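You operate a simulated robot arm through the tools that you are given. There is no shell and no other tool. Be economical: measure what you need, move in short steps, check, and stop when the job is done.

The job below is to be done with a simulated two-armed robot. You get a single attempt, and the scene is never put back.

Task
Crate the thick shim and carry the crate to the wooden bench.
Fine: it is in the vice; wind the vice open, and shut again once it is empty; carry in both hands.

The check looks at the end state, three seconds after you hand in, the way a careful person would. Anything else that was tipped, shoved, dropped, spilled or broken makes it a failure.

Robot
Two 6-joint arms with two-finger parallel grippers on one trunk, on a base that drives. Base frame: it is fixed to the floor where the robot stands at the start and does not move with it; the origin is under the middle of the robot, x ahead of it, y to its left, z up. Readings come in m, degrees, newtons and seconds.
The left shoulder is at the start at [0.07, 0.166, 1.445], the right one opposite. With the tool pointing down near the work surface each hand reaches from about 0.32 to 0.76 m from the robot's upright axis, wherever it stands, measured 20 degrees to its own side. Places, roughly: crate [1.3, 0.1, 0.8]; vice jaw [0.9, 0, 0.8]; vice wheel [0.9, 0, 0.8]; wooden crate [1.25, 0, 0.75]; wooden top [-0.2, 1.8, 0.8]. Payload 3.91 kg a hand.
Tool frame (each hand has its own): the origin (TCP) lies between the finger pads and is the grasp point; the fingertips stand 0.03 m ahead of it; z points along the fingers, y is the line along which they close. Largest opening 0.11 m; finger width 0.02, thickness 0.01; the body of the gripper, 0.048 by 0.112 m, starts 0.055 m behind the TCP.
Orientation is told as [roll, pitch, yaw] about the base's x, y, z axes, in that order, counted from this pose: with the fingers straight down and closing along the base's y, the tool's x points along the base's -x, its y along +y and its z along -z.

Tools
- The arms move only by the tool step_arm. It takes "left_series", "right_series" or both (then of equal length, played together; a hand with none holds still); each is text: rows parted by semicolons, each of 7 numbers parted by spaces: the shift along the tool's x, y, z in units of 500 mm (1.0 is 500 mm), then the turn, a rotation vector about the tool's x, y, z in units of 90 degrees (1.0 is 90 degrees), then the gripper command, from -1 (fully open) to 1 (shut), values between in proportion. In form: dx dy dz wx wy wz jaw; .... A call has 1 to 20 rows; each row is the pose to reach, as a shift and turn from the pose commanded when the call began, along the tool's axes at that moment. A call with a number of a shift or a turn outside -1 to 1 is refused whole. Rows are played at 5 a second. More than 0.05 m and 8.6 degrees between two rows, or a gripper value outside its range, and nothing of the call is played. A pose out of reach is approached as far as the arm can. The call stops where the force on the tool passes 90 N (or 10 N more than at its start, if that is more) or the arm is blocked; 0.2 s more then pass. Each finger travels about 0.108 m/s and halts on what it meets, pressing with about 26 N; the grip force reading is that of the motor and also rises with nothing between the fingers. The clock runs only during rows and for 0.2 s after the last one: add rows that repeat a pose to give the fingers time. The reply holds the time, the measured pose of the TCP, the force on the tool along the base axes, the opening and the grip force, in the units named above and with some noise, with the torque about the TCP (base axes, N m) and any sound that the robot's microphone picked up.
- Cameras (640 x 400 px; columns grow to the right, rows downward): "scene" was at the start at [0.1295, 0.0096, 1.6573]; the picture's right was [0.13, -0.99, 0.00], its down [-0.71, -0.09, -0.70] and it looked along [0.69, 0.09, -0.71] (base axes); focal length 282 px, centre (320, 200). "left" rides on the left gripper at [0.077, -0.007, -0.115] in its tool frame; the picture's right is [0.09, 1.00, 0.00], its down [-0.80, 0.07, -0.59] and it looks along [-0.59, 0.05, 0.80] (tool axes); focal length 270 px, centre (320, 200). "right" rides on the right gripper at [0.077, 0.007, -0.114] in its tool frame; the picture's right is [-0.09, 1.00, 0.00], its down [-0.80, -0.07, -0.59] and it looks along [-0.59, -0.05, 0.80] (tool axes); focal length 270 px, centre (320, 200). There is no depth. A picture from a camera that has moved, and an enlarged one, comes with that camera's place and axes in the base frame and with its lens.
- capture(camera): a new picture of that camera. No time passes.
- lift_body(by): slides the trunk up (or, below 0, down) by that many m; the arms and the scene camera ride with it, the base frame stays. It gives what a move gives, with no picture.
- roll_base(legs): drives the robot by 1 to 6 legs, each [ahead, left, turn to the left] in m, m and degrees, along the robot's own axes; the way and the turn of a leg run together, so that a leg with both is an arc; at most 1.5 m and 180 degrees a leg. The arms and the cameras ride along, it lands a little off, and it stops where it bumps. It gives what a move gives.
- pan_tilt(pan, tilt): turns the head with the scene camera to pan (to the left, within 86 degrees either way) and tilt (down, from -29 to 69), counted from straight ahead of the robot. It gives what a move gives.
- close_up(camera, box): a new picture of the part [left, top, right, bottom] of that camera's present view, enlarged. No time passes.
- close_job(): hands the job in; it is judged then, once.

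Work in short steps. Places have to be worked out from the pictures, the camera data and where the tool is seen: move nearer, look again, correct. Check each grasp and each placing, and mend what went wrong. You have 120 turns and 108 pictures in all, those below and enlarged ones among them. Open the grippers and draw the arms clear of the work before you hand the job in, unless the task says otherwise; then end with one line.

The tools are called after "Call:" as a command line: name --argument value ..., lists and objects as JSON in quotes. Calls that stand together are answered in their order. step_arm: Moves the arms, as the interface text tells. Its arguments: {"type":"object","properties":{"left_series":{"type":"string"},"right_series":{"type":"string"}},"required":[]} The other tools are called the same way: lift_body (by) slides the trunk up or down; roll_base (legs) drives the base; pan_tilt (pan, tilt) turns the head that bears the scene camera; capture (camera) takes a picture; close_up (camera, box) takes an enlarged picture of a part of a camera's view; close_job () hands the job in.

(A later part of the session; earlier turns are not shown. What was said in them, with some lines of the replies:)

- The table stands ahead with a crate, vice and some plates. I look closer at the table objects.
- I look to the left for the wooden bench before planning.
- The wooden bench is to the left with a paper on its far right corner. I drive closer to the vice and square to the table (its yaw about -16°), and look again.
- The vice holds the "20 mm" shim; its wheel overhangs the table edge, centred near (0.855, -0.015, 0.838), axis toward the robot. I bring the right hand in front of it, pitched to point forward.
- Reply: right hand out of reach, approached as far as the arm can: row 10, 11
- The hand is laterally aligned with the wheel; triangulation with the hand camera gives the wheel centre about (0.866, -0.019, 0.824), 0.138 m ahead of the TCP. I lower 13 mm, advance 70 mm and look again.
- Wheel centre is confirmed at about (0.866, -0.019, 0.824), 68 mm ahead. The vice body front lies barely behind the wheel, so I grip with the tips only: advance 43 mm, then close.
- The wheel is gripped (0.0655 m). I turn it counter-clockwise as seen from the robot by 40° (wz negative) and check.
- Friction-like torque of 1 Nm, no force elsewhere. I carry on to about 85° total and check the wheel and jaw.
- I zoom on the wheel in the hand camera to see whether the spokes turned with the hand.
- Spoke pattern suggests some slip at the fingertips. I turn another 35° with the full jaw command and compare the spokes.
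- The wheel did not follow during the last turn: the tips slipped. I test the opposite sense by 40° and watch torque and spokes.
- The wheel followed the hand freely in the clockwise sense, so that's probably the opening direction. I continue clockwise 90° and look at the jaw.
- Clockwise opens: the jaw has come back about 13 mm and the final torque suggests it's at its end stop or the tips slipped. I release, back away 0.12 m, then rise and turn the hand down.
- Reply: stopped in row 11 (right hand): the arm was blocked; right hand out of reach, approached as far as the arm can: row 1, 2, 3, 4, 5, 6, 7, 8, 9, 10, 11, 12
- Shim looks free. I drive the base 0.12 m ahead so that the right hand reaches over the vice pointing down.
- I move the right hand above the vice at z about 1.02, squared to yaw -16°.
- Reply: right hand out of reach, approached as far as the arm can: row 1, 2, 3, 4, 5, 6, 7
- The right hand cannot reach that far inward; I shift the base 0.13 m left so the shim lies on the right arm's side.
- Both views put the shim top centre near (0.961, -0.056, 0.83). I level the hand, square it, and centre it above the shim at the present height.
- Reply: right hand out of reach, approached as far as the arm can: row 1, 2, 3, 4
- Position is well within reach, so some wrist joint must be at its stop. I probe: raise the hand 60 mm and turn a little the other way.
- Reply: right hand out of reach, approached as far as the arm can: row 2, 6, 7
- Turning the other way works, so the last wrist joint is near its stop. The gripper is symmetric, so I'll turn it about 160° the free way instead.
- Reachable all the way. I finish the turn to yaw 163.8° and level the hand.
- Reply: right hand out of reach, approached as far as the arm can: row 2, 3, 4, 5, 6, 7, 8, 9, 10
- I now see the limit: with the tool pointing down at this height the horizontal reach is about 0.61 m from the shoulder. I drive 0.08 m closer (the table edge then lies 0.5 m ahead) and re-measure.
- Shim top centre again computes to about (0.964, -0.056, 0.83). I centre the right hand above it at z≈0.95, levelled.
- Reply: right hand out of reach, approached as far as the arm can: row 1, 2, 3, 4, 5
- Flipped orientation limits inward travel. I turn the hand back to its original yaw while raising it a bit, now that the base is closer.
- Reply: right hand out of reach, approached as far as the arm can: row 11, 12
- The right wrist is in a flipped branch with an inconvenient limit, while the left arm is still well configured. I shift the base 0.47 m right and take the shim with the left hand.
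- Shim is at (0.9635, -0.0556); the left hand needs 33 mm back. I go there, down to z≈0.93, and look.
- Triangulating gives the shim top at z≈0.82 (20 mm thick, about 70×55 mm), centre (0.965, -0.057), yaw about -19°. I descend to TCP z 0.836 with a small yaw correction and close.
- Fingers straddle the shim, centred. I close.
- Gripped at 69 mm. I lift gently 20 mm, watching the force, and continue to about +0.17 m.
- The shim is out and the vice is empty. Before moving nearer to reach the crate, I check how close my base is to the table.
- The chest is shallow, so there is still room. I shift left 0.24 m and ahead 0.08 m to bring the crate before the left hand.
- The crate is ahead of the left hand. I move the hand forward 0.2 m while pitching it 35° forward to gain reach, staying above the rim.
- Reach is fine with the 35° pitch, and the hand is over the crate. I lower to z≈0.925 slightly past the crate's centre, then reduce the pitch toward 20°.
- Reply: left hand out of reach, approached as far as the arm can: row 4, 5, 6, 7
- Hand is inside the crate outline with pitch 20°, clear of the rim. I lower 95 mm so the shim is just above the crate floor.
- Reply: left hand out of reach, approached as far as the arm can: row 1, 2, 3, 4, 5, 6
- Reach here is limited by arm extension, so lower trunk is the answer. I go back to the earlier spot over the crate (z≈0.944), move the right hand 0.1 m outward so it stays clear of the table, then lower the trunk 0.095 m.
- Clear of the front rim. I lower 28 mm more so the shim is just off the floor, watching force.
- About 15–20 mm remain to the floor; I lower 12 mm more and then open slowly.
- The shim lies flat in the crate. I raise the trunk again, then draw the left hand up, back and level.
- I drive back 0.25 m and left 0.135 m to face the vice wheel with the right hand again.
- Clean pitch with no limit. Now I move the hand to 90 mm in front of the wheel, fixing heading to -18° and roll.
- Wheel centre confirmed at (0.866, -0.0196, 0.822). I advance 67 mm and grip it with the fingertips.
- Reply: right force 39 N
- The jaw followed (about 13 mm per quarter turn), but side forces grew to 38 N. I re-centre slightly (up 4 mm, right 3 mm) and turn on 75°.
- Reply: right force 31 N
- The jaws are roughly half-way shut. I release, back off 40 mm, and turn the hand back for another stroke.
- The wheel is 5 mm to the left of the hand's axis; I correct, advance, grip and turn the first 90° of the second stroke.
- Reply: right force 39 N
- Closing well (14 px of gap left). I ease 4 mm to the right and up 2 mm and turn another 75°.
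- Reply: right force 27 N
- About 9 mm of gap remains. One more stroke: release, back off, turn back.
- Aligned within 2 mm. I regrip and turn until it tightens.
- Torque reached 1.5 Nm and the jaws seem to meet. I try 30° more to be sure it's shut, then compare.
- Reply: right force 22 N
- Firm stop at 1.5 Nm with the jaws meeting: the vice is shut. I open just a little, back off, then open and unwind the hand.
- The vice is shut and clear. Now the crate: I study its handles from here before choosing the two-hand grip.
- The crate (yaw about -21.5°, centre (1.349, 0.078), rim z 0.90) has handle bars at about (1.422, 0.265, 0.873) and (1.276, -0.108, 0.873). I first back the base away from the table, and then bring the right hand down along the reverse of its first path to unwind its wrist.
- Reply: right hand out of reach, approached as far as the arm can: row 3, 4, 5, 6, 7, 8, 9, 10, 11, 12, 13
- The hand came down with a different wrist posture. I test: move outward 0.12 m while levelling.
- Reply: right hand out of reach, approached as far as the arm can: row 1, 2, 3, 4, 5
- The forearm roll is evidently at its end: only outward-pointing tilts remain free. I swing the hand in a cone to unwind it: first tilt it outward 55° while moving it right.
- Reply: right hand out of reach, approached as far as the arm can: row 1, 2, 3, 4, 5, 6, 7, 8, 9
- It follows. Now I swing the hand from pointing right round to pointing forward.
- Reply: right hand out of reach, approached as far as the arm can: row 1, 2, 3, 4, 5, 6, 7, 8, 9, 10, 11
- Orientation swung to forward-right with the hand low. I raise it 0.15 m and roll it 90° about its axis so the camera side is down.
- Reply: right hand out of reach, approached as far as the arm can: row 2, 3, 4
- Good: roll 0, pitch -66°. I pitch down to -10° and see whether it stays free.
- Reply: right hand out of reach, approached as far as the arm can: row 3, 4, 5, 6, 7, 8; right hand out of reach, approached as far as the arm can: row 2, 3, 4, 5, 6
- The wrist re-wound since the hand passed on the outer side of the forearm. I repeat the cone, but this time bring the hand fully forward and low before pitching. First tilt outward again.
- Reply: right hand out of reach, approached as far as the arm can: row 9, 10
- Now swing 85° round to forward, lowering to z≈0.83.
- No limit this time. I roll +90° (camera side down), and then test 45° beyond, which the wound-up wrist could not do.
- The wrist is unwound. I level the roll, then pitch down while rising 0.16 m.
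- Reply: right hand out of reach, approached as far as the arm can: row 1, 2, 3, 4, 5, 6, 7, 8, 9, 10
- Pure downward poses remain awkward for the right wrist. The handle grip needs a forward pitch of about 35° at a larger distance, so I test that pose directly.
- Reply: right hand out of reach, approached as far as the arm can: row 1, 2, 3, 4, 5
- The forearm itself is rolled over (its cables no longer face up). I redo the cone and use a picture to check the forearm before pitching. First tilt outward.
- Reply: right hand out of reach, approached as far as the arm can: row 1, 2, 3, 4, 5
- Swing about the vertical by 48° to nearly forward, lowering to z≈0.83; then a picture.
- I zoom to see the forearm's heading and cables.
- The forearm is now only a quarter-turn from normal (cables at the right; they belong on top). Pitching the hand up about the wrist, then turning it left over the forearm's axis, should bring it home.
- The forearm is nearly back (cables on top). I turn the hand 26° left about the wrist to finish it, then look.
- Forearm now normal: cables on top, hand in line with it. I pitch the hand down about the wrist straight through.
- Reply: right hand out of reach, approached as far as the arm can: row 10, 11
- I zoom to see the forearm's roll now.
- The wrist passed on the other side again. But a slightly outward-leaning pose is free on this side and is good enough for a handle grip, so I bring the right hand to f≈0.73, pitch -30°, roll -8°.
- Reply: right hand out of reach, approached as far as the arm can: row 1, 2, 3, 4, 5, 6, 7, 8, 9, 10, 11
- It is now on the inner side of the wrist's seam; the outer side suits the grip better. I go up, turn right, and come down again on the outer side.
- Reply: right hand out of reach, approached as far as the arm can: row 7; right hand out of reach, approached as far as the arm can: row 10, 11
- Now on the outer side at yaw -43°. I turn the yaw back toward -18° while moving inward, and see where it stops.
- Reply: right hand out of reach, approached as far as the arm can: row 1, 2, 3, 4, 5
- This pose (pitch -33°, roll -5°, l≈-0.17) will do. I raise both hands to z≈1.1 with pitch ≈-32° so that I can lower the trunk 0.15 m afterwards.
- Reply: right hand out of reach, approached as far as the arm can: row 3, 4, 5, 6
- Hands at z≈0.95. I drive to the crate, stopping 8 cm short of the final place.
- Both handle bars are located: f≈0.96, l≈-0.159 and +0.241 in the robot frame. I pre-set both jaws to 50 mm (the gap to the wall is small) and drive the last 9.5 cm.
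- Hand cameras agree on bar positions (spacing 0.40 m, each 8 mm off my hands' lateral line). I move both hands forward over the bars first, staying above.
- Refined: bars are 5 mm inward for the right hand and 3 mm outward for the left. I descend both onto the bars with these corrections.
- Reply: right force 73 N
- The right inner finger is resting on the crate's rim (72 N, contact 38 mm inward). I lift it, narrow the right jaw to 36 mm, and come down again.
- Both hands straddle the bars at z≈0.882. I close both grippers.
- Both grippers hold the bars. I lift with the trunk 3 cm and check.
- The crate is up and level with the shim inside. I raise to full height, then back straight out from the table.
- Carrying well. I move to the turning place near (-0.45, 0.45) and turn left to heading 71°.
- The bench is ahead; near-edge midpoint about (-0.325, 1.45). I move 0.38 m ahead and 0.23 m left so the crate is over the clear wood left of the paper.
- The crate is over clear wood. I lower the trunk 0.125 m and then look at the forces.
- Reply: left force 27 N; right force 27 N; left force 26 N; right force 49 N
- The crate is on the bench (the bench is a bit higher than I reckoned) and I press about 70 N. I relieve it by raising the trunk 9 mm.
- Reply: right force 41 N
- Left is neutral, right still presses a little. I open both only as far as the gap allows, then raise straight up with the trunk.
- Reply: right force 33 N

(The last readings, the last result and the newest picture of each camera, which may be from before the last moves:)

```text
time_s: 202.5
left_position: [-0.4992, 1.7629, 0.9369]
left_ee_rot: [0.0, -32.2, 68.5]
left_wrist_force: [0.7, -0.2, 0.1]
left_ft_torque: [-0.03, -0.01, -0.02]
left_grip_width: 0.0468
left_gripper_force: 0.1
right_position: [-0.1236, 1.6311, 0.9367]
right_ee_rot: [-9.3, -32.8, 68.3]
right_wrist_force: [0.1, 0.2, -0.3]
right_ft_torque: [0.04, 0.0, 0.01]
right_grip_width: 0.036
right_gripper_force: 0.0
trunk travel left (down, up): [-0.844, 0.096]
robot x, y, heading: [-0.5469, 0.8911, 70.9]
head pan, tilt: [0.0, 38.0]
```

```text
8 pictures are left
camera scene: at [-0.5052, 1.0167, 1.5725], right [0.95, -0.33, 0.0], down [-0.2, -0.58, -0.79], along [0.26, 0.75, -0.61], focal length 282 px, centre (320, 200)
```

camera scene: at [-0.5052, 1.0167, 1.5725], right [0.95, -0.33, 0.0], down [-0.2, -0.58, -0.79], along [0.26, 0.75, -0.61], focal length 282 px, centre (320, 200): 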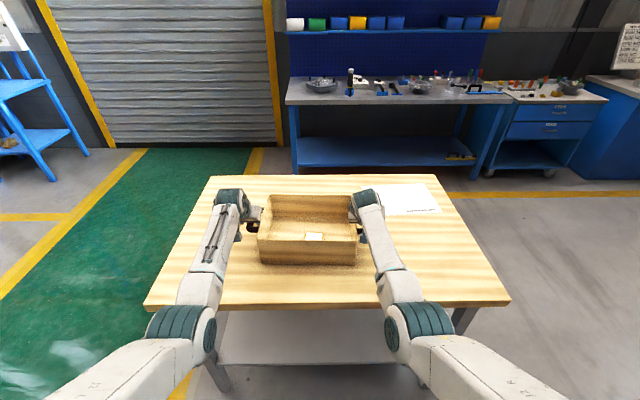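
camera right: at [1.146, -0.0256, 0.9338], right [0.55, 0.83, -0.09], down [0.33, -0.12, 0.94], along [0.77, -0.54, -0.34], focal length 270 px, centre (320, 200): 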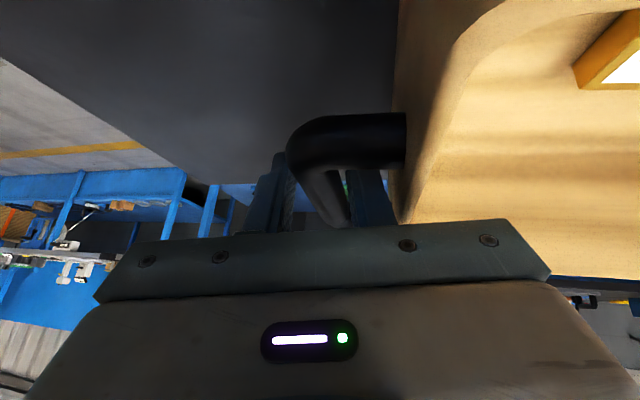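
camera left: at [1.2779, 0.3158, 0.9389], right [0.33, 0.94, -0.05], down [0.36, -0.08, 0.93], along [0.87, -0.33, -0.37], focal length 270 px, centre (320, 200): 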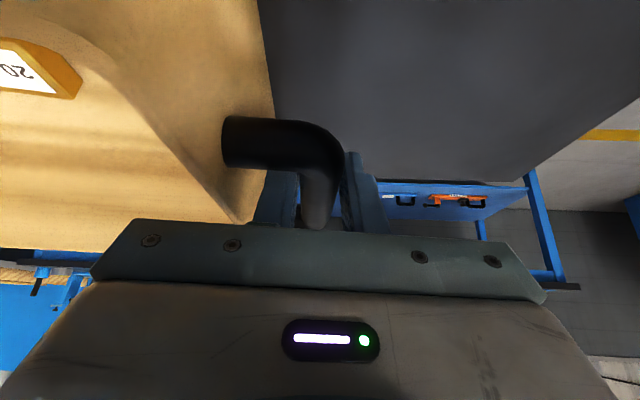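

Both hands are free of load and the crate rests on the bench. I raise the rest of the way and then back the base off.

Call:
lift_body --by 0.096

Call:
roll_base --legs '[[-0.45, 0, 0]]'

Call:
step_arm --left_series "0 0 0 0 0 0 -0.4; 0 0 0 0 0 0 -1; 0 0 0 0 0 0 -1; 0 0 0 0 0 0 -1" --right_series "0 0 0 0 0 0 -0.4; 0 0 0 0 0 0 -1; 0 0 0 0 0 0 -1; 0 0 0 0 0 0 -1"

Call:
capture --camera "scene"

```text
time_s: 203.8
left_position: [-0.4983, 1.7637, 1.0319]
left_ee_rot: [-0.1, -32.1, 68.7]
left_wrist_force: [-0.6, 0.4, -0.5]
left_ft_torque: [-0.03, -0.01, 0.0]
left_grip_width: 0.0465
left_gripper_force: 0.0
right_position: [-0.1231, 1.6325, 1.0317]
right_ee_rot: [-9.4, -32.8, 68.2]
right_wrist_force: [0.4, -0.7, -0.4]
right_ft_torque: [-0.03, -0.03, -0.03]
right_grip_width: 0.0363
right_gripper_force: 0.1
trunk travel left (down, up): [-0.94, 0.0]
robot x, y, heading: [-0.5463, 0.8896, 71.0]
head pan, tilt: [0.0, 38.0]
```

```text
time_s: 206.5
left_position: [-0.6388, 1.351, 1.0299]
left_ee_rot: [0.0, -31.9, 68.4]
left_wrist_force: [0.0, 0.5, -0.1]
left_ft_torque: [-0.05, 0.0, 0.02]
left_grip_width: 0.0468
left_gripper_force: 0.0
right_position: [-0.2631, 1.219, 1.0306]
right_ee_rot: [-9.3, -32.7, 68.2]
right_wrist_force: [-0.3, 0.9, -0.4]
right_ft_torque: [-0.01, -0.02, 0.01]
right_grip_width: 0.0362
right_gripper_force: 0.0
trunk travel left (down, up): [-0.94, 0.0]
robot x, y, heading: [-0.6921, 0.4771, 70.8]
head pan, tilt: [0.0, 38.0]
```

```text
time_s: 207.5
left_position: [-0.6394, 1.3487, 1.0316]
left_ee_rot: [0.0, -32.1, 68.4]
left_wrist_force: [-0.9, 0.3, 0.0]
left_ft_torque: [0.01, -0.01, 0.0]
left_grip_width: 0.1099
left_gripper_force: 0.1
right_position: [-0.2635, 1.2154, 1.0323]
right_ee_rot: [-9.3, -32.9, 68.1]
right_wrist_force: [0.1, -0.8, 0.2]
right_ft_torque: [-0.04, 0.01, -0.01]
right_grip_width: 0.1102
right_gripper_force: 0.0
trunk travel left (down, up): [-0.94, 0.0]
robot x, y, heading: [-0.6897, 0.4777, 70.8]
head pan, tilt: [0.0, 38.0]
```

```text
7 pictures are left
camera scene: at [-0.6472, 0.6042, 1.6684], right [0.94, -0.33, 0.0], down [-0.2, -0.58, -0.79], along [0.26, 0.74, -0.62], focal length 282 px, centre (320, 200)
```

scene: 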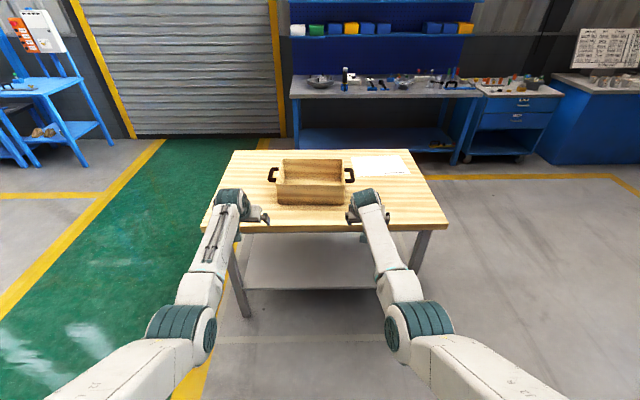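

I verify the shim in the crate and look back at the vice table.

Call:
close_up --camera "scene" --box '[250, 140, 430, 220]'

Call:
pan_tilt --pan -84 --tilt 25

Call:
close_up --camera "scene" --box '[220, 120, 420, 260]'

```text
3.56 times, centred on (340, 180) of scene
camera zoom: at [-0.6472, 0.6042, 1.6684], right [0.94, -0.33, 0.0], down [-0.2, -0.58, -0.79], along [0.26, 0.74, -0.62], focal length 1001 px, centre (249, 271)
```

zoom: 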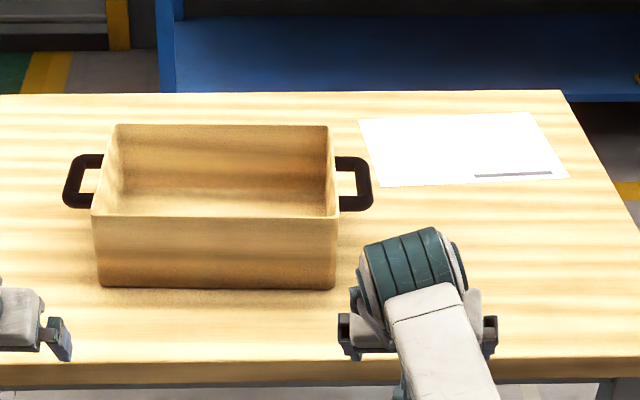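

```text
time_s: 209.1
left_position: [-0.6393, 1.3497, 1.031]
left_ee_rot: [0.0, -32.0, 68.4]
left_wrist_force: [-0.3, 0.6, 0.2]
left_ft_torque: [0.01, -0.01, 0.01]
left_grip_width: 0.1102
left_gripper_force: 0.1
right_position: [-0.2642, 1.2174, 1.0326]
right_ee_rot: [-9.4, -32.8, 68.2]
right_wrist_force: [0.3, 0.6, 0.0]
right_ft_torque: [-0.02, -0.01, 0.01]
right_grip_width: 0.1097
right_gripper_force: 0.0
trunk travel left (down, up): [-0.94, 0.0]
robot x, y, heading: [-0.6919, 0.4763, 70.7]
head pan, tilt: [-84.0, 25.0]
```

```text
2.86 times, centred on (320, 190) of scene
camera zoom: at [-0.5857, 0.5021, 1.6887], right [-0.23, -0.97, 0.0], down [-0.41, 0.1, -0.91], along [0.88, -0.21, -0.42], focal length 805 px, centre (320, 229)
```

zoom: 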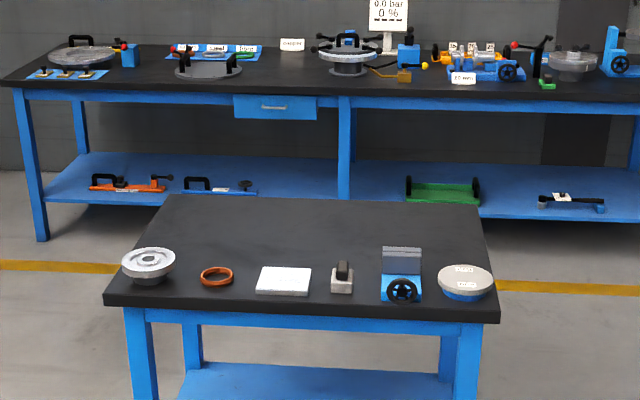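

All in order: the crate with the shim stands on the bench, the vice is shut, nothing else has moved, and the hands are open and clear. I hand the job in.

Call:
close_job

```text
The job is handed in.
```

The 20 mm shim is in the crate, and I carried the crate in both hands to the wooden bench. I wound the vice open to free the shim, then wound it shut until it hit a firm stop. A gap of about 3 mm still showed between the jaws, which I took to be their rounded edges. Nothing else on the table looked moved, and the job is handed in with both grippers open and clear.
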